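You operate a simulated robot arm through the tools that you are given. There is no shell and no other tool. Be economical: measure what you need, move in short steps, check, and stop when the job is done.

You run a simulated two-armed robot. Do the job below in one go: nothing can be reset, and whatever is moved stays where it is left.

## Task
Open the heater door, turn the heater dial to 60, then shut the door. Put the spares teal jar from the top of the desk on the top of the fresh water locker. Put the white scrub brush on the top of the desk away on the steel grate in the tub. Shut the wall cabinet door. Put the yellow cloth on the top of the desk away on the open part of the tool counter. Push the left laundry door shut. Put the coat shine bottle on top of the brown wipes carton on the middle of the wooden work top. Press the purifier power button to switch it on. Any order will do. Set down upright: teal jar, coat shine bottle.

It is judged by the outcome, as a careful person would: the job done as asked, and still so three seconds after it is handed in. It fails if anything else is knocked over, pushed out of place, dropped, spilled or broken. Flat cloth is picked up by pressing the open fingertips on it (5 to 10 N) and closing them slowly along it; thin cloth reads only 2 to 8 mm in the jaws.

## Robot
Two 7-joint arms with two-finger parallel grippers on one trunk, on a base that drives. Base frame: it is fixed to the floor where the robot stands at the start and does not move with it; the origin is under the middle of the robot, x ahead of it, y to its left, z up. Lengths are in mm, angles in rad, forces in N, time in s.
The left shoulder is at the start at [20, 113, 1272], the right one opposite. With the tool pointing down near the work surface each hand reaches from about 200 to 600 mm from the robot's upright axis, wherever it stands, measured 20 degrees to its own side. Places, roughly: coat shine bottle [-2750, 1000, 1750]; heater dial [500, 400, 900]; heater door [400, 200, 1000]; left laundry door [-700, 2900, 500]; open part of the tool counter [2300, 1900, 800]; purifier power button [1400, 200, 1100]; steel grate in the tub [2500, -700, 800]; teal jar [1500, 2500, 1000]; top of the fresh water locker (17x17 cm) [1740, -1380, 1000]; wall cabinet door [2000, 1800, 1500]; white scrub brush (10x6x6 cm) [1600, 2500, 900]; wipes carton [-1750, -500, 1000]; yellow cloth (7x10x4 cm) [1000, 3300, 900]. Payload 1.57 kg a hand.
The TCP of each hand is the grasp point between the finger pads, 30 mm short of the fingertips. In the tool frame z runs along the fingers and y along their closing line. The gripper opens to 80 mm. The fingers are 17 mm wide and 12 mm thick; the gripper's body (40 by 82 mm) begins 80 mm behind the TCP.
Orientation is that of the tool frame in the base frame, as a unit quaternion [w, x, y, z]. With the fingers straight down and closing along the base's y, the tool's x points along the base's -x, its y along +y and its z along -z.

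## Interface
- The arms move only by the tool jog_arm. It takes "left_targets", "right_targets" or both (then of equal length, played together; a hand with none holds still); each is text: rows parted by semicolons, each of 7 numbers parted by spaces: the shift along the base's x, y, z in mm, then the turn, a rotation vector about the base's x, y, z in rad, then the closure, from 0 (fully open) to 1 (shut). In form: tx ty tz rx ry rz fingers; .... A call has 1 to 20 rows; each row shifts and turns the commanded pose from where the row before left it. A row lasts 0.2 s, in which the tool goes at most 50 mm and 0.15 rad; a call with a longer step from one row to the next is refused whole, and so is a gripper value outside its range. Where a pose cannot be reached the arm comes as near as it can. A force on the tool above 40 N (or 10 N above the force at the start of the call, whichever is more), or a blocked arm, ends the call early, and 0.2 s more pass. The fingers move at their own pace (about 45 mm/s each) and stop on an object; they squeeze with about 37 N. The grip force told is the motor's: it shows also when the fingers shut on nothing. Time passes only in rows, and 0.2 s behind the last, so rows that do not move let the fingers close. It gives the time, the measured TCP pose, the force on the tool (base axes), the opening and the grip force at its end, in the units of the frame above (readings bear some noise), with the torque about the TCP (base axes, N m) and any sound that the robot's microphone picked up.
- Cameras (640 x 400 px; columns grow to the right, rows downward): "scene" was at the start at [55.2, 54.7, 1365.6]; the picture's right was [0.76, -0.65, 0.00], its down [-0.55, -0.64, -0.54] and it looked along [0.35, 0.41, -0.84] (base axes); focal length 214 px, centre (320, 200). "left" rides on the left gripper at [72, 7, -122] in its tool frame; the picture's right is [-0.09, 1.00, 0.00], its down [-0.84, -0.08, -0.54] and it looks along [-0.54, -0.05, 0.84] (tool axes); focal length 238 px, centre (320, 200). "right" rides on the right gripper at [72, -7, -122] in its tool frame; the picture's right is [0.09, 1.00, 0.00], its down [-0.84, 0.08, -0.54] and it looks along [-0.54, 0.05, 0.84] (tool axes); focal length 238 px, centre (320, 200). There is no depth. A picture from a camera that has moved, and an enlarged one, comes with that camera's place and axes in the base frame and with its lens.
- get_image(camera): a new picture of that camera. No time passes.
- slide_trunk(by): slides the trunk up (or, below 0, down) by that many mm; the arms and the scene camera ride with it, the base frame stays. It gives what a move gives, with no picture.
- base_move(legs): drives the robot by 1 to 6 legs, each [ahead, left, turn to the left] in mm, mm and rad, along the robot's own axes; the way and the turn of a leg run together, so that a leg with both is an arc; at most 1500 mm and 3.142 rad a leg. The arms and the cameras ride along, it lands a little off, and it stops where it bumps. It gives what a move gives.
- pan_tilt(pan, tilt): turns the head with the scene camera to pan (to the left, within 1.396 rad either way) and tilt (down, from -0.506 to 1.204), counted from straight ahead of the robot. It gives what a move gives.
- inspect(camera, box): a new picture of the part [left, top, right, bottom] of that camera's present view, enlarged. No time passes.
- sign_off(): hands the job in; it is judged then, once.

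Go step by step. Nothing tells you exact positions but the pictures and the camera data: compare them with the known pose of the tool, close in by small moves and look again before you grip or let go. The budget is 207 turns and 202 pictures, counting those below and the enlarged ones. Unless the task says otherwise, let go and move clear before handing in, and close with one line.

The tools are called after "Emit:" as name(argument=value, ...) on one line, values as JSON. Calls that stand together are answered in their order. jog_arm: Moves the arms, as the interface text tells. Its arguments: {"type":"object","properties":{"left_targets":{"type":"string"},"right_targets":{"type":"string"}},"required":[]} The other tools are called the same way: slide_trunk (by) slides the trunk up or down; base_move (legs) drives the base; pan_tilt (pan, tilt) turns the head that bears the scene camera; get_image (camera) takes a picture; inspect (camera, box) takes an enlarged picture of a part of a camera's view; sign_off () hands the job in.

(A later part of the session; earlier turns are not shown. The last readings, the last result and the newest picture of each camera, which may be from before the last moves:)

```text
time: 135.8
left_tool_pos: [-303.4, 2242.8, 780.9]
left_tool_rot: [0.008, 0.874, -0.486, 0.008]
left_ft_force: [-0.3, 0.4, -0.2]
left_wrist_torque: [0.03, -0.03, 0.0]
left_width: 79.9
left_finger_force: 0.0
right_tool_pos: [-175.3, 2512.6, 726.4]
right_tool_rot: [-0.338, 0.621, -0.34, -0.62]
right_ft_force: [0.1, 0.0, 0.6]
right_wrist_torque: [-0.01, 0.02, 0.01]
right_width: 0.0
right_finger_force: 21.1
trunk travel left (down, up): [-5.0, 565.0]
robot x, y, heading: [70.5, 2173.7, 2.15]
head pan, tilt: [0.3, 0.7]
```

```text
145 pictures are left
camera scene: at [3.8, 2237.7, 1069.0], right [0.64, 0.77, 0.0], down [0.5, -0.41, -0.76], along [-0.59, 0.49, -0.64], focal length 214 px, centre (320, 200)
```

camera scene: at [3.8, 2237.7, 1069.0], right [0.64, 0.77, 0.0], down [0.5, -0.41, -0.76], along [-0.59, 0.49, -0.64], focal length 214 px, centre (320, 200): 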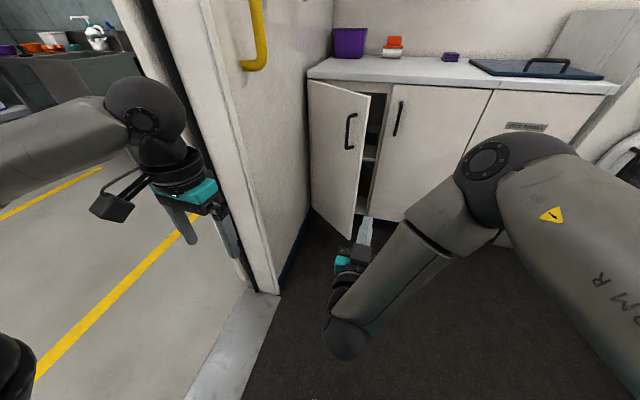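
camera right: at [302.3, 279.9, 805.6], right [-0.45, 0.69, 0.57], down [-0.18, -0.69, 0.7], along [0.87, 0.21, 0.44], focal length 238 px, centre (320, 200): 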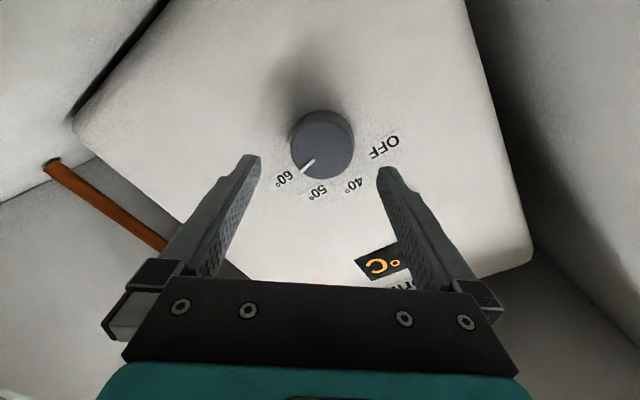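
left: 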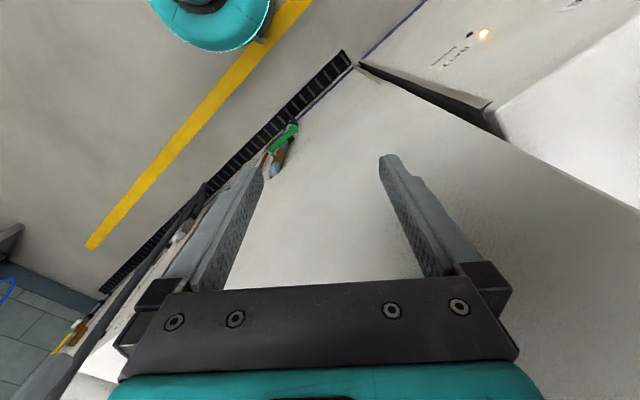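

I'll lower the hand below the door handle, angle the robot, and approach.

Emit:
jog_arm(right_targets="0 0 -30 0 0 0 1; 0 0 -30 0 0 0 1; 0 0 -30 0 0 0 1; 0 0 -20 0 0 0 1; 0 0 0 0 0 0 1")

Emit:
base_move(legs=[[0, -154, 0], [0, 0, 0.655], [420, -319, 0]])

Emit:
get_image(camera="scene")

```text
time: 137.0
left_tool_pos: [-302.6, 2242.5, 780.3]
left_tool_rot: [0.008, 0.874, -0.487, 0.007]
left_ft_force: [0.6, 0.2, 0.1]
left_wrist_torque: [-0.05, -0.03, -0.01]
left_width: 79.9
left_finger_force: 0.0
right_tool_pos: [-205.6, 2474.4, 682.4]
right_tool_rot: [-0.338, 0.622, -0.34, -0.619]
right_ft_force: [-1.1, 0.0, 0.2]
right_wrist_torque: [0.0, 0.01, -0.01]
right_width: 0.3
right_finger_force: 21.1
right hand out of reach, approached as far as the arm can: row 1, 2, 3, 4
trunk travel left (down, up): [-5.0, 565.0]
robot x, y, heading: [75.9, 2171.9, 2.147]
head pan, tilt: [0.3, 0.7]
```

```text
time: 142.9
left_tool_pos: [-431.0, 2506.4, 780.8]
left_tool_rot: [0.005, 0.985, -0.171, 0.01]
left_ft_force: [0.4, 0.4, -0.2]
left_wrist_torque: [0.0, -0.01, 0.03]
left_width: 80.0
left_finger_force: 0.1
right_tool_pos: [-501.6, 2747.0, 681.9]
right_tool_rot: [-0.115, 0.699, -0.116, -0.696]
right_ft_force: [0.1, -0.5, 0.7]
right_wrist_torque: [-0.01, 0.02, 0.02]
right_width: 0.1
right_finger_force: 21.8
trunk travel left (down, up): [-5.0, 565.0]
robot x, y, heading: [-94.4, 2690.0, 2.824]
head pan, tilt: [0.3, 0.7]
```

```text
144 pictures are left
camera scene: at [-187.7, 2694.7, 1069.0], right [0.02, 1.0, 0.0], down [0.64, -0.01, -0.76], along [-0.76, 0.01, -0.64], focal length 214 px, centre (320, 200)
```

scene: 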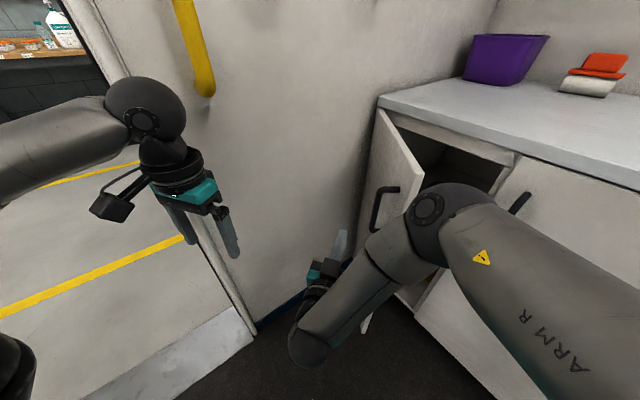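

Emit:
base_move(legs=[[-25, -31, 0], [102, -80, 0], [118, -93, 0]])

Emit:
get_image(camera="scene")

```text
time: 144.4
left_tool_pos: [-439.7, 2588.8, 781.1]
left_tool_rot: [0.005, 0.985, -0.17, 0.01]
left_ft_force: [0.5, -0.5, -0.2]
left_wrist_torque: [-0.02, 0.01, 0.0]
left_width: 79.9
left_finger_force: 0.0
right_tool_pos: [-505.2, 2827.1, 681.2]
right_tool_rot: [-0.113, 0.7, -0.115, -0.696]
right_ft_force: [3.5, 0.1, 2.5]
right_wrist_torque: [0.01, 0.08, 0.01]
right_width: 0.1
right_finger_force: 21.9
trunk travel left (down, up): [-5.0, 565.0]
robot x, y, heading: [-100.1, 2767.5, 2.822]
head pan, tilt: [0.3, 0.7]
stopped in leg 2: the force on the tool passed its limit at 72 N (the readings are from after the stop); the commanded pose is now the measured one
```

```text
143 pictures are left
camera scene: at [-195.8, 2777.3, 1069.0], right [0.02, 1.0, 0.0], down [0.64, -0.01, -0.77], along [-0.77, 0.01, -0.64], focal length 214 px, centre (320, 200)
```

scene: 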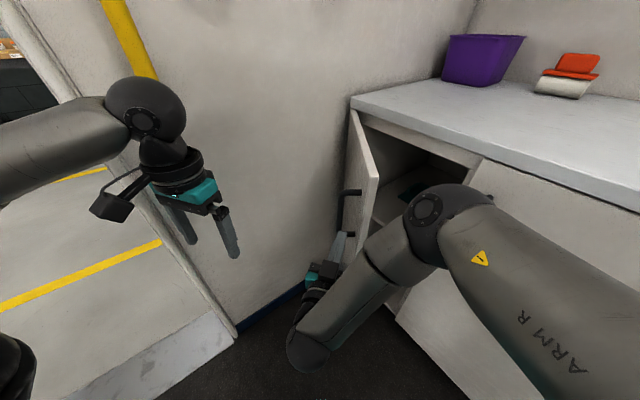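

The fingertip met the handle end-on. I'll sidestep along +y instead, which is normal to the door.

Emit:
base_move(legs=[[-12, 0, 0], [25, -76, 0]])

Emit:
get_image(camera="scene")

```text
time: 145.8
left_tool_pos: [-427.3, 2665.1, 781.1]
left_tool_rot: [0.005, 0.985, -0.17, 0.01]
left_ft_force: [-0.3, 0.2, -0.5]
left_wrist_torque: [0.02, 0.03, -0.05]
left_width: 80.0
left_finger_force: 0.0
right_tool_pos: [-492.7, 2904.0, 681.5]
right_tool_rot: [-0.113, 0.701, -0.115, -0.695]
right_ft_force: [-0.8, -0.4, -0.5]
right_wrist_torque: [-0.01, 0.0, 0.02]
right_width: 0.0
right_finger_force: 21.2
trunk travel left (down, up): [-5.0, 565.0]
robot x, y, heading: [-90.1, 2848.7, 2.821]
head pan, tilt: [0.3, 0.7]
```

```text
142 pictures are left
camera scene: at [-183.9, 2854.7, 1069.0], right [0.02, 1.0, 0.0], down [0.64, -0.01, -0.76], along [-0.76, 0.01, -0.64], focal length 214 px, centre (320, 200)
```

scene: 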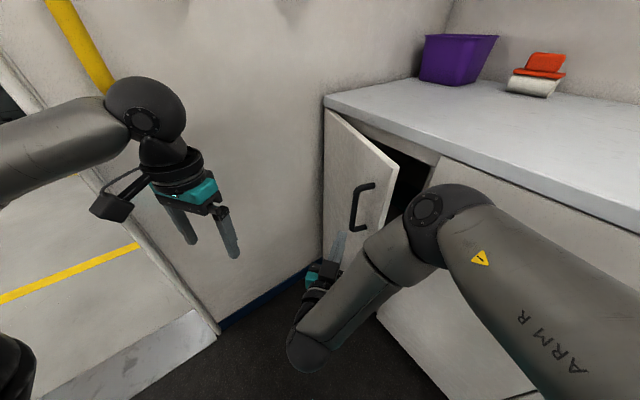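

Emit:
base_move(legs=[[50, -55, 0], [55, -55, 0], [40, -40, 0]])

Emit:
get_image(camera="scene")

```text
time: 146.9
left_tool_pos: [-454.9, 2730.4, 780.3]
left_tool_rot: [0.005, 0.985, -0.171, 0.01]
left_ft_force: [0.5, 0.1, 0.0]
left_wrist_torque: [-0.03, -0.02, 0.0]
left_width: 79.9
left_finger_force: 0.1
right_tool_pos: [-518.5, 2970.9, 680.4]
right_tool_rot: [-0.118, 0.701, -0.116, -0.694]
right_ft_force: [-0.4, 1.0, 0.1]
right_wrist_torque: [-0.03, 0.0, 0.0]
right_width: 0.2
right_finger_force: 21.4
trunk travel left (down, up): [-5.0, 565.0]
robot x, y, heading: [-116.9, 2911.3, 2.822]
head pan, tilt: [0.3, 0.7]
stopped in leg 1: the force on the tool passed its limit at 45 N (the readings are from after the stop); the commanded pose is now the measured one
```

```text
141 pictures are left
camera scene: at [-211.2, 2918.7, 1069.0], right [0.02, 1.0, 0.0], down [0.64, -0.01, -0.77], along [-0.76, 0.01, -0.64], focal length 214 px, centre (320, 200)
```

scene: 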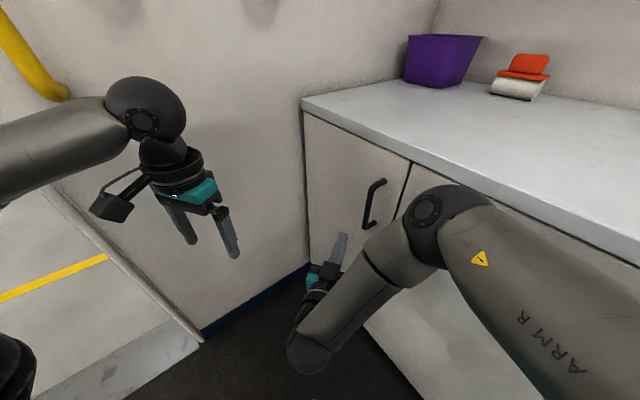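

Emit:
inspect(camera="scene", box=[290, 90, 450, 250])

```text
2.50 times, centred on (370, 170) of scene
camera zoom: at [-211.2, 2918.7, 1069.0], right [0.02, 1.0, 0.0], down [0.64, -0.01, -0.77], along [-0.76, 0.01, -0.64], focal length 536 px, centre (195, 275)
```

zoom: 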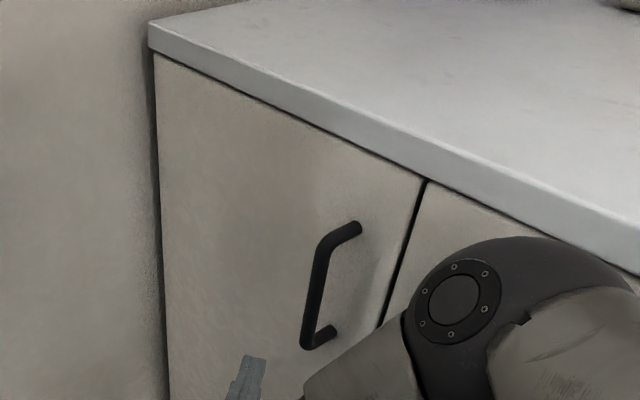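

The laundry door is shut flush. Back away, fold the right arm, raise the trunk.

Emit:
base_move(legs=[[-433, 339, 0]])

Emit:
jog_arm(right_targets="12.3 17 11.8 -0.0448 -0.1355 0 0; 12.3 17 11.8 -0.0448 -0.1355 0 0; 12.3 17 11.8 -0.0448 -0.1355 0 0; 12.3 17 11.8 -0.0448 -0.1355 0 0; 12.3 17 11.8 -0.0448 -0.1355 0 0; 12.3 17 11.8 -0.0448 -0.1355 0 0; 12.3 17 11.8 -0.0448 -0.1355 0 0; 12.3 17 11.8 -0.0448 -0.1355 0 0; 12.3 17 11.8 -0.0448 -0.1355 0 0; 12.3 17 11.8 -0.0448 -0.1355 0 0; 12.3 17 11.8 -0.0448 -0.1355 0 0; 0 0 0 0 0 0 0")

Emit:
slide_trunk(by=320)

Emit:
base_move(legs=[[0, 0, -2.236]])

Emit:
pan_tilt(pan=0.0, tilt=0.45)

Emit:
get_image(camera="scene")

```text
time: 150.1
left_tool_pos: [-148.9, 2273.6, 780.4]
left_tool_rot: [0.005, 0.984, -0.175, 0.009]
left_ft_force: [1.0, -0.8, 0.5]
left_wrist_torque: [0.01, 0.0, 0.0]
left_width: 80.0
left_finger_force: 0.0
right_tool_pos: [-209.3, 2514.1, 680.3]
right_tool_rot: [-0.12, 0.701, -0.118, -0.693]
right_ft_force: [-0.5, -0.4, -0.3]
right_wrist_torque: [0.03, -0.03, 0.0]
right_width: 0.1
right_finger_force: 21.8
trunk travel left (down, up): [-5.0, 565.0]
robot x, y, heading: [193.9, 2452.0, 2.813]
head pan, tilt: [0.3, 0.7]
```

```text
time: 152.7
left_tool_pos: [-147.8, 2273.2, 780.5]
left_tool_rot: [0.005, 0.985, -0.174, 0.01]
left_ft_force: [0.4, 0.3, 0.6]
left_wrist_torque: [0.0, 0.02, 0.0]
left_width: 80.0
left_finger_force: 0.0
right_tool_pos: [-74.8, 2700.9, 809.9]
right_tool_rot: [-0.008, 0.988, -0.156, 0.008]
right_ft_force: [0.5, 0.5, -0.5]
right_wrist_torque: [-0.01, -0.03, 0.01]
right_width: 79.6
right_finger_force: 0.1
trunk travel left (down, up): [-5.0, 565.0]
robot x, y, heading: [190.9, 2452.2, 2.813]
head pan, tilt: [0.3, 0.7]
```

```text
time: 155.9
left_tool_pos: [-148.1, 2274.0, 1101.3]
left_tool_rot: [0.005, 0.985, -0.175, 0.01]
left_ft_force: [-0.3, -0.3, 0.0]
left_wrist_torque: [0.0, 0.03, 0.01]
left_width: 79.9
left_finger_force: 0.1
right_tool_pos: [-74.5, 2701.1, 1129.0]
right_tool_rot: [-0.009, 0.988, -0.157, 0.006]
right_ft_force: [-0.4, 0.2, -0.5]
right_wrist_torque: [0.02, 0.01, 0.0]
right_width: 80.2
right_finger_force: 0.0
trunk travel left (down, up): [-325.0, 245.0]
robot x, y, heading: [193.4, 2454.9, 2.81]
head pan, tilt: [0.3, 0.7]
```

```text
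time: 161.6
left_tool_pos: [249.9, 2832.6, 1100.4]
left_tool_rot: [-0.012, -0.287, 0.958, 0.0]
left_ft_force: [-0.5, 0.2, -0.3]
left_wrist_torque: [0.02, -0.01, 0.02]
left_width: 79.9
left_finger_force: 0.0
right_tool_pos: [550.2, 2517.5, 1128.1]
right_tool_rot: [-0.001, -0.304, 0.953, -0.01]
right_ft_force: [-0.2, 0.5, -0.2]
right_wrist_torque: [0.01, -0.01, 0.03]
right_width: 80.0
right_finger_force: 0.1
trunk travel left (down, up): [-325.0, 245.0]
robot x, y, heading: [186.5, 2451.9, 0.599]
head pan, tilt: [0.3, 0.7]
```

```text
time: 162.3
left_tool_pos: [249.4, 2833.1, 1101.4]
left_tool_rot: [-0.01, -0.286, 0.958, 0.0]
left_ft_force: [0.2, 0.2, -0.4]
left_wrist_torque: [0.0, 0.03, -0.03]
left_width: 80.2
left_finger_force: 0.1
right_tool_pos: [549.3, 2518.1, 1129.7]
right_tool_rot: [-0.001, -0.304, 0.953, -0.01]
right_ft_force: [0.2, -0.3, -0.6]
right_wrist_torque: [0.02, -0.04, 0.01]
right_width: 80.0
right_finger_force: 0.1
trunk travel left (down, up): [-325.0, 245.0]
robot x, y, heading: [191.5, 2453.5, 0.605]
head pan, tilt: [0.0, 0.45]
```

```text
139 pictures are left
camera scene: at [275.1, 2512.7, 1411.1], right [0.57, -0.82, 0.0], down [-0.36, -0.25, -0.9], along [0.74, 0.51, -0.44], focal length 214 px, centre (320, 200)
```

scene: 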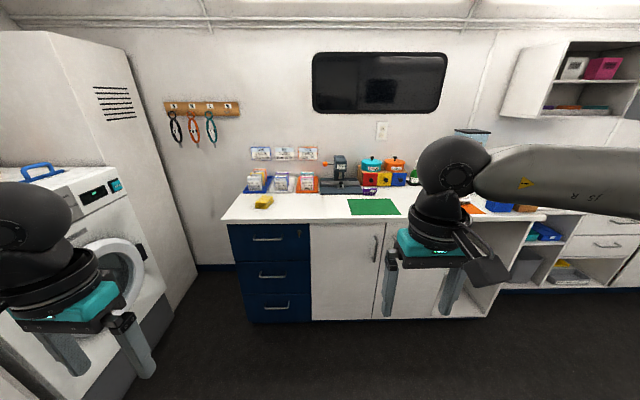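

Emit:
inspect(camera="scene", box=[230, 130, 430, 230])

```text
3.20 times, centred on (330, 180) of scene
camera zoom: at [275.1, 2512.7, 1411.1], right [0.57, -0.82, 0.0], down [-0.36, -0.25, -0.9], along [0.74, 0.51, -0.44], focal length 686 px, centre (288, 264)
```

zoom: 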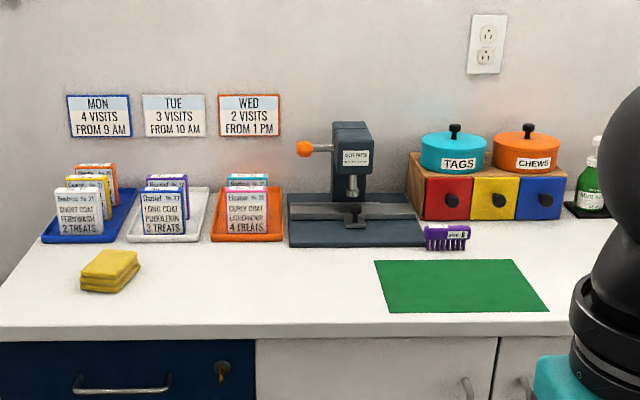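

Yellow folded cloth ≈ (930, 3318, 910) on the desk; a "TAGS" teal jar is near it but the spares jar should be further right. Moving up to the desk for the cloth.

Emit:
base_move(legs=[[500, 110, -0.015]])

Emit:
pan_tilt(pan=0.2, tilt=0.7)

Emit:
get_image(camera="scene")

```text
time: 165.4
left_tool_pos: [621.1, 3208.0, 1100.1]
left_tool_rot: [-0.011, -0.278, 0.961, 0.0]
left_ft_force: [0.1, -0.1, -0.7]
left_wrist_torque: [0.02, -0.02, -0.01]
left_width: 80.1
left_finger_force: 0.1
right_tool_pos: [915.5, 2889.0, 1128.6]
right_tool_rot: [-0.002, -0.295, 0.955, -0.011]
right_ft_force: [0.0, -0.1, -0.7]
right_wrist_torque: [0.0, 0.01, 0.01]
right_width: 79.8
right_finger_force: 0.1
trunk travel left (down, up): [-325.0, 245.0]
robot x, y, heading: [554.6, 2833.0, 0.584]
head pan, tilt: [0.0, 0.45]
```

```text
time: 166.2
left_tool_pos: [620.7, 3208.0, 1100.0]
left_tool_rot: [-0.011, -0.277, 0.961, 0.0]
left_ft_force: [1.0, -0.2, -0.6]
left_wrist_torque: [0.0, -0.04, 0.0]
left_width: 80.1
left_finger_force: 0.0
right_tool_pos: [914.4, 2889.1, 1130.1]
right_tool_rot: [-0.001, -0.294, 0.956, -0.01]
right_ft_force: [-0.4, 1.0, -0.4]
right_wrist_torque: [0.01, 0.0, 0.01]
right_width: 80.0
right_finger_force: 0.2
trunk travel left (down, up): [-325.0, 245.0]
robot x, y, heading: [553.8, 2830.8, 0.586]
head pan, tilt: [0.201, 0.7]
```

```text
137 pictures are left
camera scene: at [623.9, 2897.9, 1389.0], right [0.71, -0.71, 0.0], down [-0.45, -0.46, -0.77], along [0.54, 0.54, -0.64], focal length 214 px, centre (320, 200)
```

scene: 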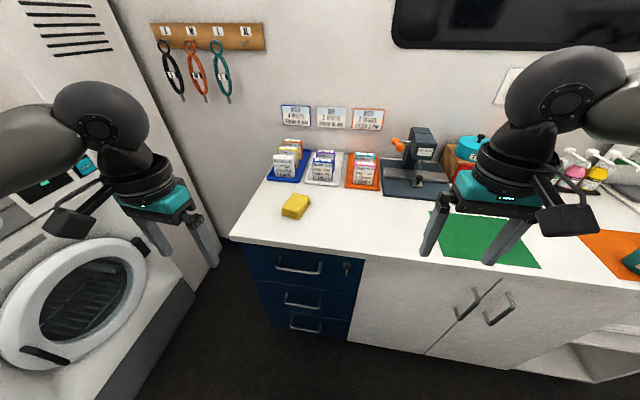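

Emit:
jog_arm(left_targets="38 15 -5 0 0 0 0; 38 15 -5 0 0 0 0; 38 15 -5 0 0 0 0; 38 15 -5 0 0 0 0; 38 15 -5 0 0 0 0; 38 15 -5 0 0 0 0; 38 15 -5 0 0 0 0; 0 0 0 0 0 0 0")

Emit:
get_image(camera="left")

Emit:
inspect(camera="scene", box=[240, 140, 400, 240])

```text
time: 168.0
left_tool_pos: [887.2, 3316.1, 1066.0]
left_tool_rot: [-0.01, -0.277, 0.961, 0.002]
left_ft_force: [0.1, 0.0, 0.3]
left_wrist_torque: [-0.02, 0.01, 0.01]
left_width: 80.0
left_finger_force: 0.1
right_tool_pos: [913.5, 2889.1, 1128.8]
right_tool_rot: [-0.002, -0.295, 0.955, -0.011]
right_ft_force: [-0.2, 0.3, 0.0]
right_wrist_torque: [0.0, 0.03, -0.01]
right_width: 79.6
right_finger_force: 0.1
trunk travel left (down, up): [-325.0, 245.0]
robot x, y, heading: [555.6, 2834.3, 0.586]
head pan, tilt: [0.201, 0.7]
```

```text
136 pictures are left
camera left: at [824.5, 3284.8, 1188.7], right [-0.45, 0.89, 0.01], down [0.76, 0.38, 0.52], along [0.47, 0.24, -0.85], focal length 238 px, centre (320, 200)
```

left: 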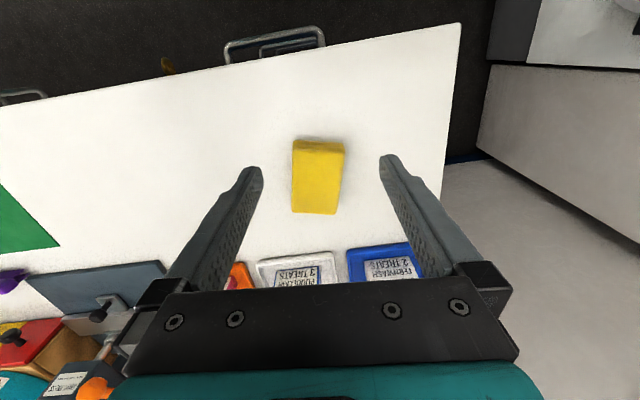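

```text
4.00 times, centred on (320, 190) of scene
camera zoom: at [623.2, 2898.2, 1389.0], right [0.71, -0.71, 0.0], down [-0.45, -0.46, -0.77], along [0.54, 0.54, -0.64], focal length 858 px, centre (320, 240)
```

zoom: 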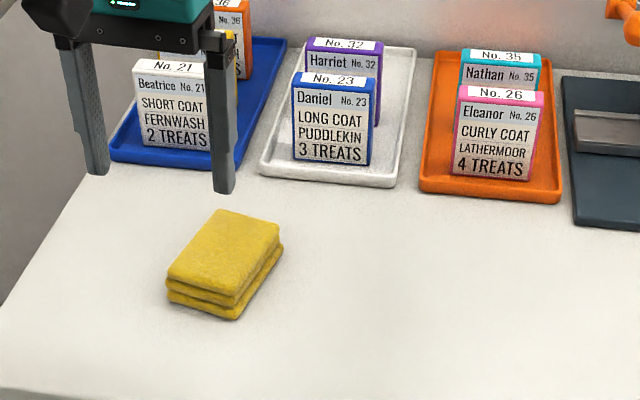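

Cloth is a folded block aligned with the gripper, centre ≈ (953, 3346). Move above it, then check.

Emit:
jog_arm(left_targets="22 10 -15 0 0 0 0; 22 10 -15 0 0 0 0; 22 10 -15 0 0 0 0; 0 0 -25 0 0 0 0; 0 0 -20 0 0 0 0; 0 0 0 0 0 0 0")

Emit:
get_image(camera="left")

```text
time: 169.4
left_tool_pos: [911.3, 3325.6, 977.6]
left_tool_rot: [-0.011, -0.277, 0.961, 0.001]
left_ft_force: [0.3, 0.5, 0.1]
left_wrist_torque: [0.0, -0.02, 0.0]
left_width: 80.0
left_finger_force: 0.1
left hand out of reach, approached as far as the arm can: row 2, 3, 5
right_tool_pos: [913.5, 2889.4, 1128.5]
right_tool_rot: [-0.001, -0.294, 0.956, -0.011]
right_ft_force: [-0.3, 0.0, 0.0]
right_wrist_torque: [0.01, 0.01, -0.02]
right_width: 79.9
right_finger_force: 0.1
trunk travel left (down, up): [-325.0, 245.0]
robot x, y, heading: [556.1, 2832.8, 0.587]
head pan, tilt: [0.201, 0.7]
```

```text
134 pictures are left
camera left: at [848.6, 3294.0, 1101.8], right [-0.45, 0.89, 0.0], down [0.76, 0.38, 0.52], along [0.47, 0.24, -0.85], focal length 238 px, centre (320, 200)
```

left: 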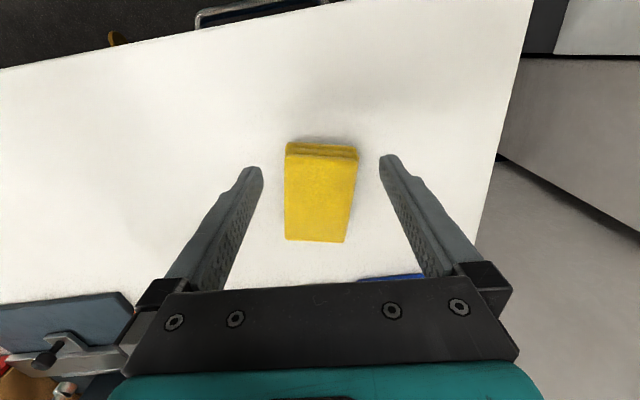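

Emit:
base_move(legs=[[45, -3, 0]])

Emit:
get_image(camera="left")

```text
time: 170.3
left_tool_pos: [950.1, 3348.8, 978.6]
left_tool_rot: [-0.012, -0.278, 0.961, 0.0]
left_ft_force: [0.2, 0.5, -0.7]
left_wrist_torque: [-0.02, 0.01, 0.05]
left_width: 79.9
left_finger_force: 0.1
right_tool_pos: [955.6, 2912.5, 1129.5]
right_tool_rot: [-0.003, -0.295, 0.955, -0.011]
right_ft_force: [0.5, 0.4, -0.2]
right_wrist_torque: [-0.01, 0.01, -0.02]
right_width: 79.8
right_finger_force: 0.1
trunk travel left (down, up): [-325.0, 245.0]
robot x, y, heading: [596.3, 2851.7, 0.59]
head pan, tilt: [0.201, 0.7]
```

```text
133 pictures are left
camera left: at [889.0, 3317.5, 1101.4], right [-0.45, 0.89, 0.0], down [0.76, 0.38, 0.52], along [0.46, 0.24, -0.85], focal length 238 px, centre (320, 200)
```

left: 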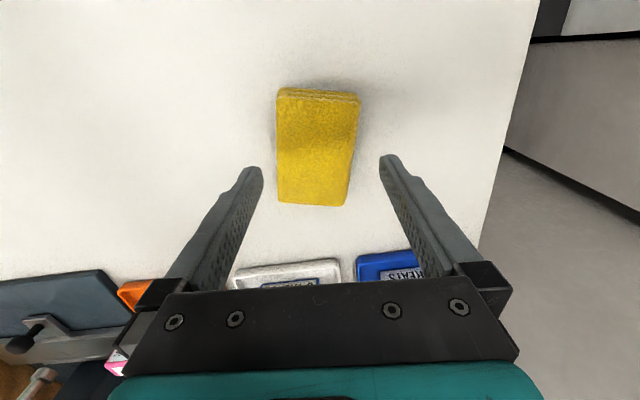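

Aligned. Lower slowly.

Emit:
jog_arm(left_targets="0 0 -15 0 0 0 0; 0 0 -15 0 0 0 0; 0 0 -12 0 0 0 0; 0 0 -8 0 0 0 0; 0 0 0 0 0 0 0")

Emit:
get_image(camera="left")

Emit:
inspect(camera="scene", box=[220, 130, 380, 250])

```text
time: 171.5
left_tool_pos: [942.5, 3344.8, 931.5]
left_tool_rot: [-0.011, -0.277, 0.961, 0.001]
left_ft_force: [0.6, 0.8, -0.4]
left_wrist_torque: [0.0, 0.0, -0.01]
left_width: 80.0
left_finger_force: 0.0
left hand out of reach, approached as far as the arm can: row 2, 4
right_tool_pos: [954.3, 2912.6, 1129.0]
right_tool_rot: [-0.002, -0.295, 0.955, -0.01]
right_ft_force: [-0.7, -0.3, 0.4]
right_wrist_torque: [-0.01, -0.01, 0.0]
right_width: 80.2
right_finger_force: 0.1
trunk travel left (down, up): [-325.0, 245.0]
robot x, y, heading: [595.3, 2854.1, 0.586]
head pan, tilt: [0.201, 0.7]
```

```text
132 pictures are left
camera left: at [879.9, 3313.5, 1054.2], right [-0.45, 0.89, 0.0], down [0.76, 0.38, 0.52], along [0.47, 0.24, -0.85], focal length 238 px, centre (320, 200)
```

left: 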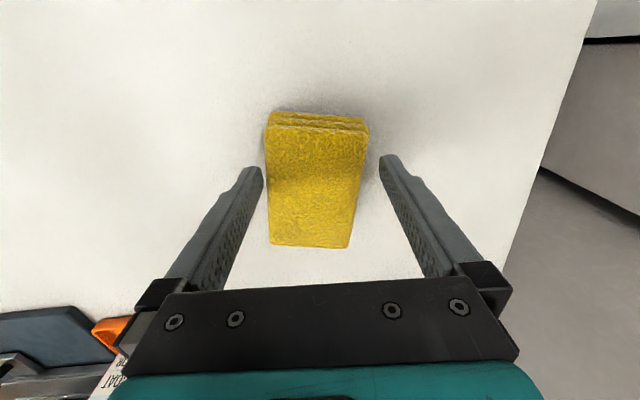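

```text
3.33 times, centred on (300, 190) of scene
camera zoom: at [663.4, 2920.8, 1389.0], right [0.71, -0.71, 0.0], down [-0.45, -0.46, -0.76], along [0.54, 0.54, -0.64], focal length 715 px, centre (387, 233)
```

zoom: 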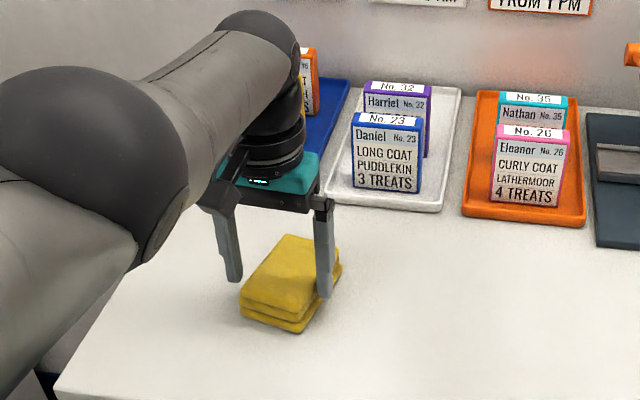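

Emit:
slide_trunk(by=-12)

Emit:
get_image(camera="left")

```text
time: 172.1
left_tool_pos: [941.5, 3345.0, 919.4]
left_tool_rot: [-0.01, -0.278, 0.961, 0.0]
left_ft_force: [0.3, 0.5, -0.7]
left_wrist_torque: [0.05, -0.01, -0.02]
left_width: 79.9
left_finger_force: 0.1
right_tool_pos: [955.0, 2911.7, 1117.7]
right_tool_rot: [-0.001, -0.295, 0.955, -0.01]
right_ft_force: [0.5, -0.2, 0.1]
right_wrist_torque: [-0.01, 0.02, -0.01]
right_width: 80.0
right_finger_force: 0.1
trunk travel left (down, up): [-313.0, 257.0]
robot x, y, heading: [596.7, 2858.2, 0.584]
head pan, tilt: [0.201, 0.7]
```

```text
130 pictures are left
camera left: at [879.8, 3313.3, 1042.3], right [-0.45, 0.89, 0.0], down [0.76, 0.38, 0.52], along [0.47, 0.24, -0.85], focal length 238 px, centre (320, 200)
```

left: 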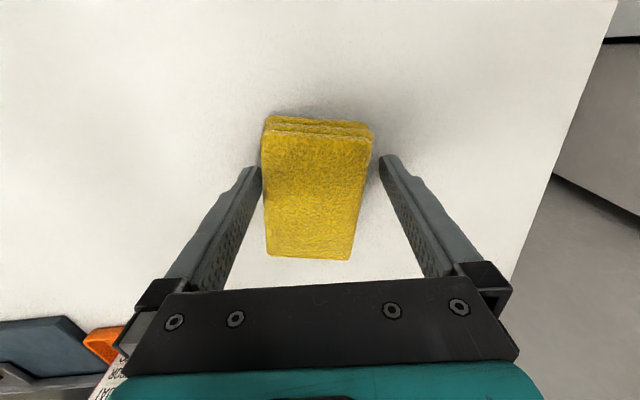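

Emit:
jog_arm(left_targets="1.3 -2.6 -3 0 0 0 0; 0 0 -3 0 0 0 0; 0 0 -3 0 0 0 0; 0 0 0 0 0 0 0")

Emit:
slide_trunk(by=-6)

Emit:
get_image(camera="left")

```text
time: 173.1
left_tool_pos: [942.5, 3341.8, 910.5]
left_tool_rot: [-0.011, -0.277, 0.961, 0.0]
left_ft_force: [-0.2, 0.0, 0.8]
left_wrist_torque: [-0.09, -0.03, -0.01]
left_width: 79.9
left_finger_force: 0.1
right_tool_pos: [954.7, 2913.2, 1117.2]
right_tool_rot: [-0.001, -0.295, 0.955, -0.011]
right_ft_force: [-0.7, -0.8, 0.2]
right_wrist_torque: [-0.01, 0.02, 0.0]
right_width: 80.0
right_finger_force: 0.0
trunk travel left (down, up): [-313.0, 257.0]
robot x, y, heading: [592.6, 2852.7, 0.587]
head pan, tilt: [0.201, 0.7]
```

```text
time: 173.6
left_tool_pos: [942.4, 3341.3, 910.5]
left_tool_rot: [-0.006, -0.277, 0.961, 0.002]
left_ft_force: [-8.1, -3.6, 32.3]
left_wrist_torque: [-1.16, -0.7, -0.37]
left_width: 78.6
left_finger_force: 0.1
right_tool_pos: [952.7, 2910.6, 1111.6]
right_tool_rot: [0.0, -0.295, 0.955, -0.01]
right_ft_force: [-0.6, 0.2, 0.0]
right_wrist_torque: [-0.02, 0.0, 0.0]
right_width: 80.4
right_finger_force: 0.1
trunk travel left (down, up): [-307.0, 263.0]
robot x, y, heading: [594.8, 2851.7, 0.59]
head pan, tilt: [0.201, 0.7]
```

```text
129 pictures are left
camera left: at [879.3, 3308.8, 1032.8], right [-0.45, 0.89, 0.01], down [0.76, 0.38, 0.53], along [0.47, 0.24, -0.85], focal length 238 px, centre (320, 200)
```

left: 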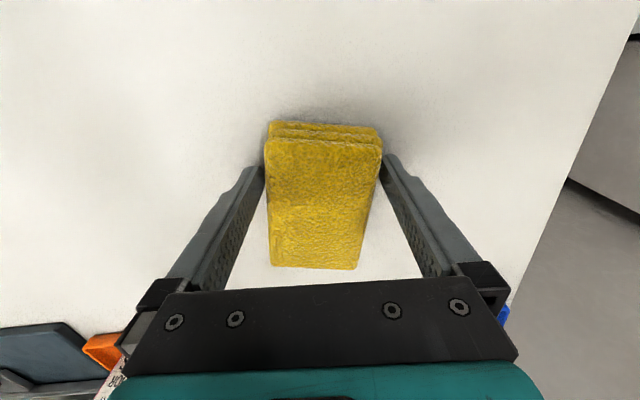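

Desk is at z≈880 (contact). Relieve, then close slowly on the cloth.

Emit:
slide_trunk(by=6)

Emit:
jog_arm(left_targets="0 0 1 0 0 0 0.1; 0 0 0 0 0 0 0.2; 0 0 0 0 0 0 0.3; 0 0 0 0 0 0 0.4; 0 0 0 0 0 0 0.6; 0 0 0 0 0 0 0.9; 0 0 0 0 0 0 0.9; 0 0 0 0 0 0 0.9")

Emit:
get_image(camera="left")

```text
time: 174.2
left_tool_pos: [943.1, 3341.5, 911.6]
left_tool_rot: [-0.009, -0.279, 0.96, 0.002]
left_ft_force: [1.1, 0.0, 11.7]
left_wrist_torque: [-0.39, -0.38, 0.03]
left_width: 80.0
left_finger_force: 0.1
right_tool_pos: [953.6, 2912.0, 1117.1]
right_tool_rot: [-0.001, -0.295, 0.955, -0.011]
right_ft_force: [0.0, -0.7, 0.6]
right_wrist_torque: [-0.02, -0.02, -0.01]
right_width: 79.9
right_finger_force: 0.0
trunk travel left (down, up): [-313.0, 257.0]
robot x, y, heading: [594.3, 2850.3, 0.584]
head pan, tilt: [0.201, 0.7]
```

```text
time: 176.0
left_tool_pos: [942.0, 3341.4, 910.7]
left_tool_rot: [-0.011, -0.279, 0.96, 0.001]
left_ft_force: [0.3, -0.2, -0.2]
left_wrist_torque: [0.0, -0.01, 0.0]
left_width: 70.2
left_finger_force: 36.7
right_tool_pos: [953.2, 2911.1, 1117.9]
right_tool_rot: [-0.003, -0.295, 0.955, -0.01]
right_ft_force: [0.4, -0.5, 0.0]
right_wrist_torque: [0.02, -0.01, -0.03]
right_width: 79.7
right_finger_force: 0.1
trunk travel left (down, up): [-313.0, 257.0]
robot x, y, heading: [595.8, 2850.3, 0.589]
head pan, tilt: [0.201, 0.7]
```

```text
128 pictures are left
camera left: at [880.1, 3310.2, 1034.3], right [-0.45, 0.89, 0.01], down [0.76, 0.38, 0.52], along [0.46, 0.24, -0.85], focal length 238 px, centre (320, 200)
```

left: 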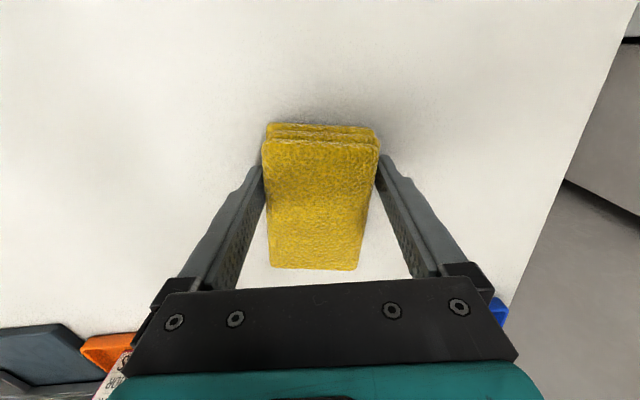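

Gripped at 70 mm. Lift.

Emit:
jog_arm(left_targets="0 0 20 0 0 0 0.9; 0 0 30 0 0 0 0.9; 0 0 40 0 0 0 0.9; -20 -12 40 0 0 0 0.9; -30 -20 20 0 0 0 0.9; -30 -20 0 0 0 0 0.9; -30 -20 0 0 0 0 0.9; 0 0 0 0 0 0 0.9")

Emit:
get_image(camera="left")

```text
time: 177.8
left_tool_pos: [950.4, 3356.9, 1058.6]
left_tool_rot: [-0.011, -0.278, 0.961, 0.001]
left_ft_force: [0.5, 0.2, 0.1]
left_wrist_torque: [0.0, -0.01, -0.05]
left_width: 70.2
left_finger_force: 36.6
left hand out of reach, approached as far as the arm can: row 1, 2, 3, 4, 5, 6, 7
right_tool_pos: [954.4, 2912.3, 1117.6]
right_tool_rot: [-0.001, -0.295, 0.955, -0.011]
right_ft_force: [-0.7, -0.2, 0.5]
right_wrist_torque: [-0.01, 0.0, -0.03]
right_width: 80.0
right_finger_force: 0.1
trunk travel left (down, up): [-313.0, 257.0]
robot x, y, heading: [594.5, 2850.4, 0.592]
head pan, tilt: [0.201, 0.7]
```

```text
127 pictures are left
camera left: at [888.7, 3325.0, 1182.1], right [-0.45, 0.89, 0.01], down [0.76, 0.38, 0.52], along [0.46, 0.24, -0.85], focal length 238 px, centre (320, 200)
```

left: 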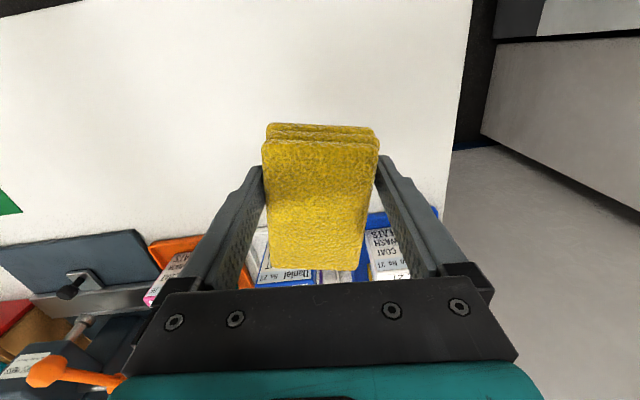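

Holding it. Back the base off and retract the arm.

Emit:
base_move(legs=[[-350, 0, 0]])

Emit:
jog_arm(left_targets="-30 -20 0 0 0 0 0.9; -30 -20 0 0 0 0 0.9; -30 -20 0 0 0 0 0.9; -30 -20 0 0 0 0 0.9; -30 -20 0 0 0 0 0.9; -30 -20 0 0 0 0 0.9; -30 -20 0 0 0 0 0.9; 0 0 0 0 0 0 0.9")

Emit:
pan_tilt(pan=-0.7, tilt=0.4)

Emit:
get_image(camera="scene")

```text
time: 180.1
left_tool_pos: [660.5, 3160.8, 1058.4]
left_tool_rot: [-0.011, -0.276, 0.961, 0.0]
left_ft_force: [0.5, -0.6, -0.3]
left_wrist_torque: [0.03, 0.02, -0.02]
left_width: 69.7
left_finger_force: 37.5
right_tool_pos: [662.4, 2716.5, 1117.8]
right_tool_rot: [-0.002, -0.293, 0.956, -0.01]
right_ft_force: [0.6, -0.5, 0.4]
right_wrist_torque: [-0.04, -0.03, 0.0]
right_width: 80.0
right_finger_force: 0.1
trunk travel left (down, up): [-313.0, 257.0]
robot x, y, heading: [303.6, 2655.7, 0.585]
head pan, tilt: [0.201, 0.7]
```

```text
time: 181.9
left_tool_pos: [661.6, 3161.0, 1058.3]
left_tool_rot: [-0.012, -0.276, 0.961, 0.001]
left_ft_force: [-0.3, -0.2, -0.5]
left_wrist_torque: [-0.05, 0.03, -0.01]
left_width: 69.5
left_finger_force: 37.1
left hand out of reach, approached as far as the arm can: row 1, 2, 3, 4, 5, 6, 7
right_tool_pos: [663.0, 2717.3, 1116.8]
right_tool_rot: [-0.001, -0.293, 0.956, -0.01]
right_ft_force: [-0.3, 0.5, 0.8]
right_wrist_torque: [0.0, 0.0, 0.0]
right_width: 79.9
right_finger_force: 0.0
trunk travel left (down, up): [-313.0, 257.0]
robot x, y, heading: [301.2, 2660.9, 0.585]
head pan, tilt: [0.201, 0.7]
```

```text
time: 183.1
left_tool_pos: [660.0, 3161.6, 1058.7]
left_tool_rot: [-0.012, -0.276, 0.961, 0.0]
left_ft_force: [-0.1, -0.3, -0.9]
left_wrist_torque: [0.01, 0.03, -0.01]
left_width: 69.3
left_finger_force: 37.3
right_tool_pos: [663.4, 2717.8, 1117.1]
right_tool_rot: [-0.002, -0.293, 0.956, -0.011]
right_ft_force: [0.4, -0.5, 0.6]
right_wrist_torque: [-0.02, -0.01, 0.04]
right_width: 80.0
right_finger_force: 0.1
trunk travel left (down, up): [-313.0, 257.0]
robot x, y, heading: [300.6, 2659.0, 0.585]
head pan, tilt: [-0.7, 0.4]
```

```text
126 pictures are left
camera scene: at [404.0, 2656.4, 1403.8], right [-0.11, -0.99, 0.0], down [-0.39, 0.04, -0.92], along [0.92, -0.11, -0.39], focal length 214 px, centre (320, 200)
```

scene: 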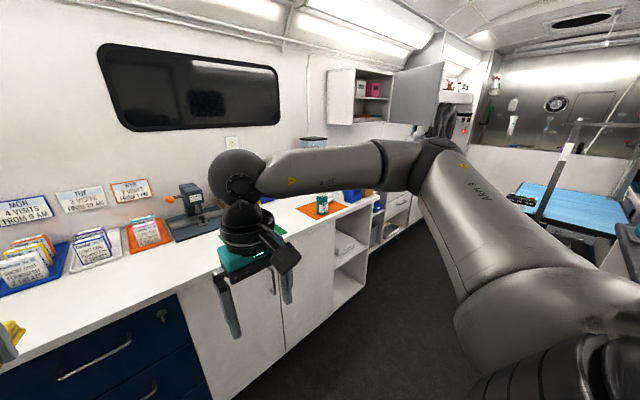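

The arm didn't respond to the retract; test small moves to free it.

Emit:
jog_arm(left_targets="0 0 30 0 0 0 0.9; 0 0 30 0 0 0 0.9")

Emit:
jog_arm(left_targets="-16 -10 0 0 0 0 0.9; -16 -10 0 0 0 0 0.9")

```text
time: 183.7
left_tool_pos: [658.0, 3160.7, 1120.0]
left_tool_rot: [-0.012, -0.276, 0.961, 0.0]
left_ft_force: [-0.4, -0.3, -0.4]
left_wrist_torque: [0.01, -0.01, -0.01]
left_width: 69.5
left_finger_force: 37.0
right_tool_pos: [663.3, 2718.3, 1117.3]
right_tool_rot: [-0.002, -0.293, 0.956, -0.012]
right_ft_force: [0.6, -0.1, -0.3]
right_wrist_torque: [0.02, 0.02, 0.0]
right_width: 79.9
right_finger_force: 0.1
trunk travel left (down, up): [-313.0, 257.0]
robot x, y, heading: [302.9, 2658.5, 0.582]
head pan, tilt: [-0.7, 0.4]
```

```text
time: 184.3
left_tool_pos: [625.9, 3141.9, 1119.5]
left_tool_rot: [-0.013, -0.278, 0.96, 0.0]
left_ft_force: [-0.5, 0.3, -1.1]
left_wrist_torque: [0.04, 0.03, -0.02]
left_width: 69.2
left_finger_force: 37.1
left hand out of reach, approached as far as the arm can: row 1
right_tool_pos: [661.6, 2719.0, 1116.7]
right_tool_rot: [-0.002, -0.294, 0.956, -0.011]
right_ft_force: [0.4, 0.2, 0.0]
right_wrist_torque: [-0.01, 0.01, -0.03]
right_width: 80.1
right_finger_force: 0.0
trunk travel left (down, up): [-313.0, 257.0]
robot x, y, heading: [302.0, 2657.7, 0.58]
head pan, tilt: [-0.7, 0.4]
```

Emit:
jog_arm(left_targets="-33 -22 0 0 0 0 0.9; -33 -22 0 0 0 0 0.9; -33 -22 0 0 0 0 0.9; -33 -22 0 0 0 0 0.9; -33 -22 0 0 0 0 0.9; 0 0 0 0 0 0 0.9")

Emit:
base_move(legs=[[0, -700, 0]])

Emit:
pan_tilt(pan=0.0, tilt=0.5)

Emit:
get_image(camera="scene")

Emit:
pan_tilt(pan=-0.9, tilt=0.4)

Emit:
get_image(camera="scene")

```text
time: 185.7
left_tool_pos: [461.9, 3031.2, 1120.7]
left_tool_rot: [-0.011, -0.277, 0.961, 0.001]
left_ft_force: [-0.2, 1.3, -0.6]
left_wrist_torque: [0.0, 0.05, 0.0]
left_width: 68.9
left_finger_force: 36.8
right_tool_pos: [663.7, 2718.2, 1117.4]
right_tool_rot: [-0.002, -0.293, 0.956, -0.01]
right_ft_force: [0.3, 0.1, -0.1]
right_wrist_torque: [0.01, 0.01, -0.03]
right_width: 80.0
right_finger_force: 0.1
trunk travel left (down, up): [-313.0, 257.0]
robot x, y, heading: [302.6, 2658.0, 0.586]
head pan, tilt: [-0.7, 0.4]
```

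```text
time: 189.4
left_tool_pos: [836.1, 2458.0, 1119.8]
left_tool_rot: [-0.011, -0.266, 0.964, 0.0]
left_ft_force: [0.7, -0.2, -0.8]
left_wrist_torque: [0.05, 0.02, 0.0]
left_width: 68.6
left_finger_force: 37.1
right_tool_pos: [1032.1, 2141.0, 1116.6]
right_tool_rot: [-0.002, -0.285, 0.959, -0.01]
right_ft_force: [-0.2, -0.3, -0.5]
right_wrist_torque: [0.02, 0.03, 0.01]
right_width: 80.2
right_finger_force: 0.1
trunk travel left (down, up): [-313.0, 257.0]
robot x, y, heading: [672.8, 2089.6, 0.563]
head pan, tilt: [-0.7, 0.4]
```

```text
time: 190.5
left_tool_pos: [837.3, 2458.4, 1119.7]
left_tool_rot: [-0.012, -0.267, 0.964, 0.0]
left_ft_force: [0.4, 0.0, 0.3]
left_wrist_torque: [-0.01, 0.04, -0.03]
left_width: 68.7
left_finger_force: 36.6
right_tool_pos: [1032.3, 2142.5, 1117.1]
right_tool_rot: [-0.002, -0.284, 0.959, -0.011]
right_ft_force: [-0.6, 1.4, -0.1]
right_wrist_torque: [-0.01, 0.01, -0.01]
right_width: 79.7
right_finger_force: 0.1
trunk travel left (down, up): [-313.0, 257.0]
robot x, y, heading: [674.6, 2090.9, 0.566]
head pan, tilt: [0.0, 0.499]
```

```text
125 pictures are left
camera scene: at [757.6, 2146.9, 1394.7], right [0.54, -0.84, 0.0], down [-0.4, -0.26, -0.88], along [0.74, 0.47, -0.48], focal length 214 px, centre (320, 200)
```

scene: 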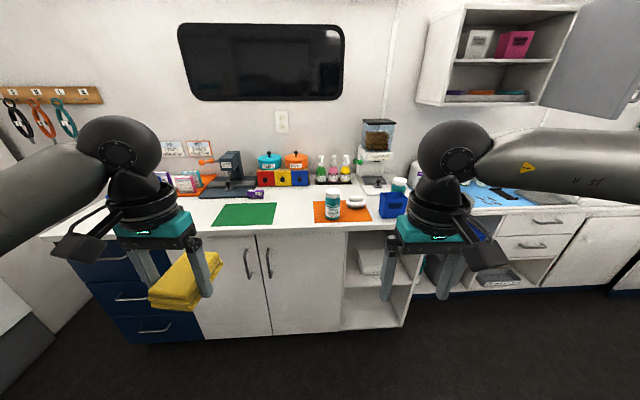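

```text
time: 191.7
left_tool_pos: [837.7, 2458.7, 1120.6]
left_tool_rot: [-0.012, -0.268, 0.963, 0.0]
left_ft_force: [-0.8, 0.9, -0.4]
left_wrist_torque: [-0.03, 0.03, 0.0]
left_width: 68.4
left_finger_force: 37.0
right_tool_pos: [1031.7, 2140.3, 1117.4]
right_tool_rot: [-0.002, -0.285, 0.959, -0.01]
right_ft_force: [1.1, -0.4, -0.1]
right_wrist_torque: [0.01, 0.01, 0.0]
right_width: 79.8
right_finger_force: 0.1
trunk travel left (down, up): [-313.0, 257.0]
robot x, y, heading: [670.6, 2090.1, 0.566]
head pan, tilt: [-0.901, 0.4]
```

```text
124 pictures are left
camera scene: at [768.3, 2067.8, 1403.8], right [-0.33, -0.94, 0.0], down [-0.37, 0.13, -0.92], along [0.87, -0.3, -0.39], focal length 214 px, centre (320, 200)
```

scene: 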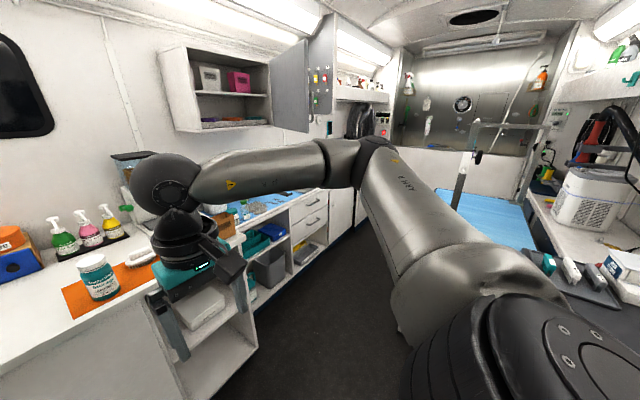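

Emit:
inspect(camera="scene", box=[50, 190, 210, 310])

Emit:
inspect(camera="scene", box=[150, 20, 350, 170])

```text
3.33 times, centred on (130, 250) of scene
camera zoom: at [768.3, 2067.8, 1403.8], right [-0.33, -0.94, 0.0], down [-0.37, 0.13, -0.92], along [0.87, -0.3, -0.39], focal length 715 px, centre (953, 33)
```

zoom: 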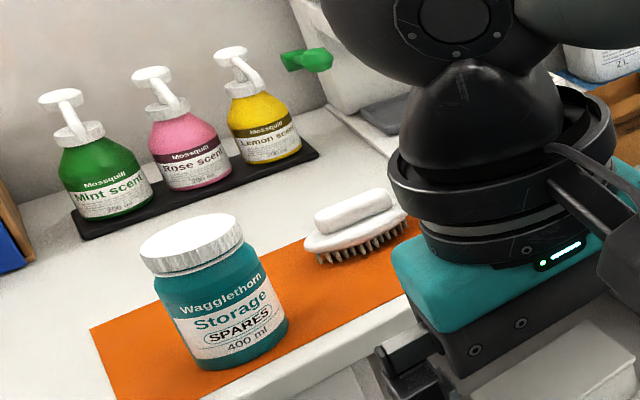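

```text
2.67 times, centred on (250, 95) of scene
camera zoom: at [768.3, 2067.8, 1403.8], right [-0.33, -0.94, 0.0], down [-0.37, 0.13, -0.92], along [0.87, -0.3, -0.39], focal length 572 px, centre (507, 480)
```

zoom: 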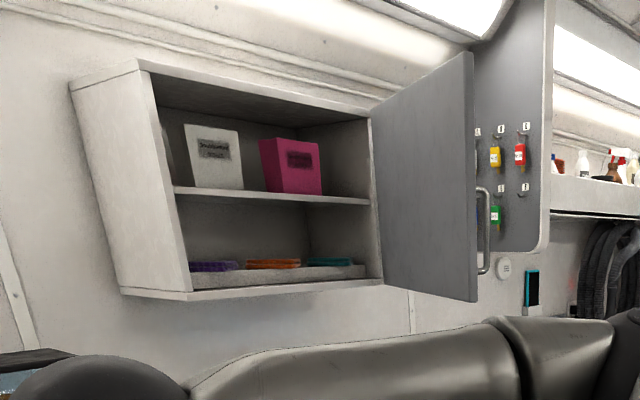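

The SPARES jar ≈ (1468, 2532) on the orange mat, white brush just beyond to the right. Approach for the right hand.

Emit:
base_move(legs=[[360, 100, 0.02]])

Emit:
pan_tilt(pan=-0.2, tilt=0.7)

Emit:
get_image(camera="scene")

Emit:
get_image(camera="right")

```text
time: 194.1
left_tool_pos: [1081.1, 2740.9, 1119.9]
left_tool_rot: [-0.011, -0.274, 0.962, 0.0]
left_ft_force: [-0.1, -0.2, 0.0]
left_wrist_torque: [-0.04, 0.02, 0.02]
left_width: 68.2
left_finger_force: 37.4
right_tool_pos: [1281.5, 2427.6, 1117.3]
right_tool_rot: [-0.003, -0.292, 0.956, -0.011]
right_ft_force: [-0.1, -0.6, 0.2]
right_wrist_torque: [0.0, 0.0, -0.01]
right_width: 80.0
right_finger_force: 0.2
trunk travel left (down, up): [-313.0, 257.0]
robot x, y, heading: [919.2, 2371.5, 0.579]
head pan, tilt: [-0.901, 0.4]
```

```text
time: 195.1
left_tool_pos: [1079.5, 2740.2, 1120.7]
left_tool_rot: [-0.012, -0.274, 0.962, 0.0]
left_ft_force: [-0.3, -0.8, 0.0]
left_wrist_torque: [-0.01, 0.01, 0.02]
left_width: 68.4
left_finger_force: 36.9
right_tool_pos: [1281.0, 2425.2, 1117.1]
right_tool_rot: [-0.001, -0.292, 0.956, -0.011]
right_ft_force: [-0.4, -0.8, -0.4]
right_wrist_torque: [0.01, -0.02, -0.02]
right_width: 79.9
right_finger_force: 0.0
trunk travel left (down, up): [-313.0, 257.0]
robot x, y, heading: [919.3, 2368.7, 0.579]
head pan, tilt: [-0.201, 0.7]
```

```text
121 pictures are left
camera scene: at [1008.1, 2408.7, 1377.0], right [0.37, -0.93, 0.0], down [-0.6, -0.24, -0.77], along [0.71, 0.28, -0.64], focal length 214 px, centre (320, 200)
```

scene: 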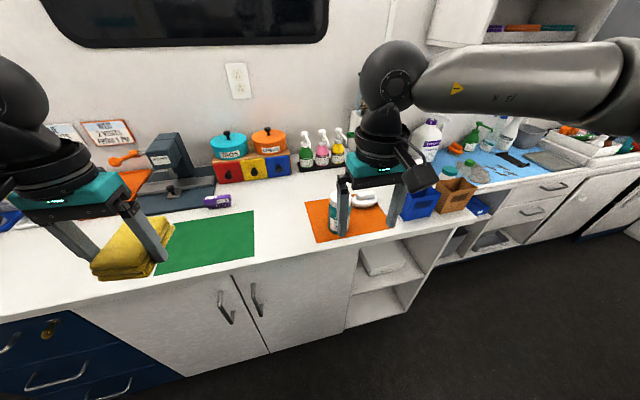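

```text
120 pictures are left
camera right: at [1223.8, 2382.4, 1240.0], right [-0.63, 0.78, -0.02], down [0.65, 0.54, 0.53], along [0.42, 0.32, -0.85], focal length 238 px, centre (320, 200)
```

right: 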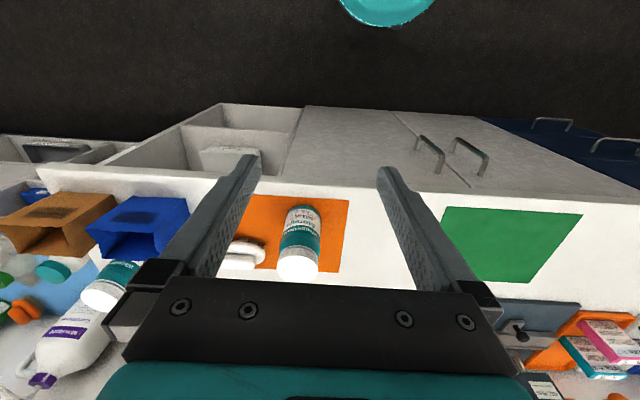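

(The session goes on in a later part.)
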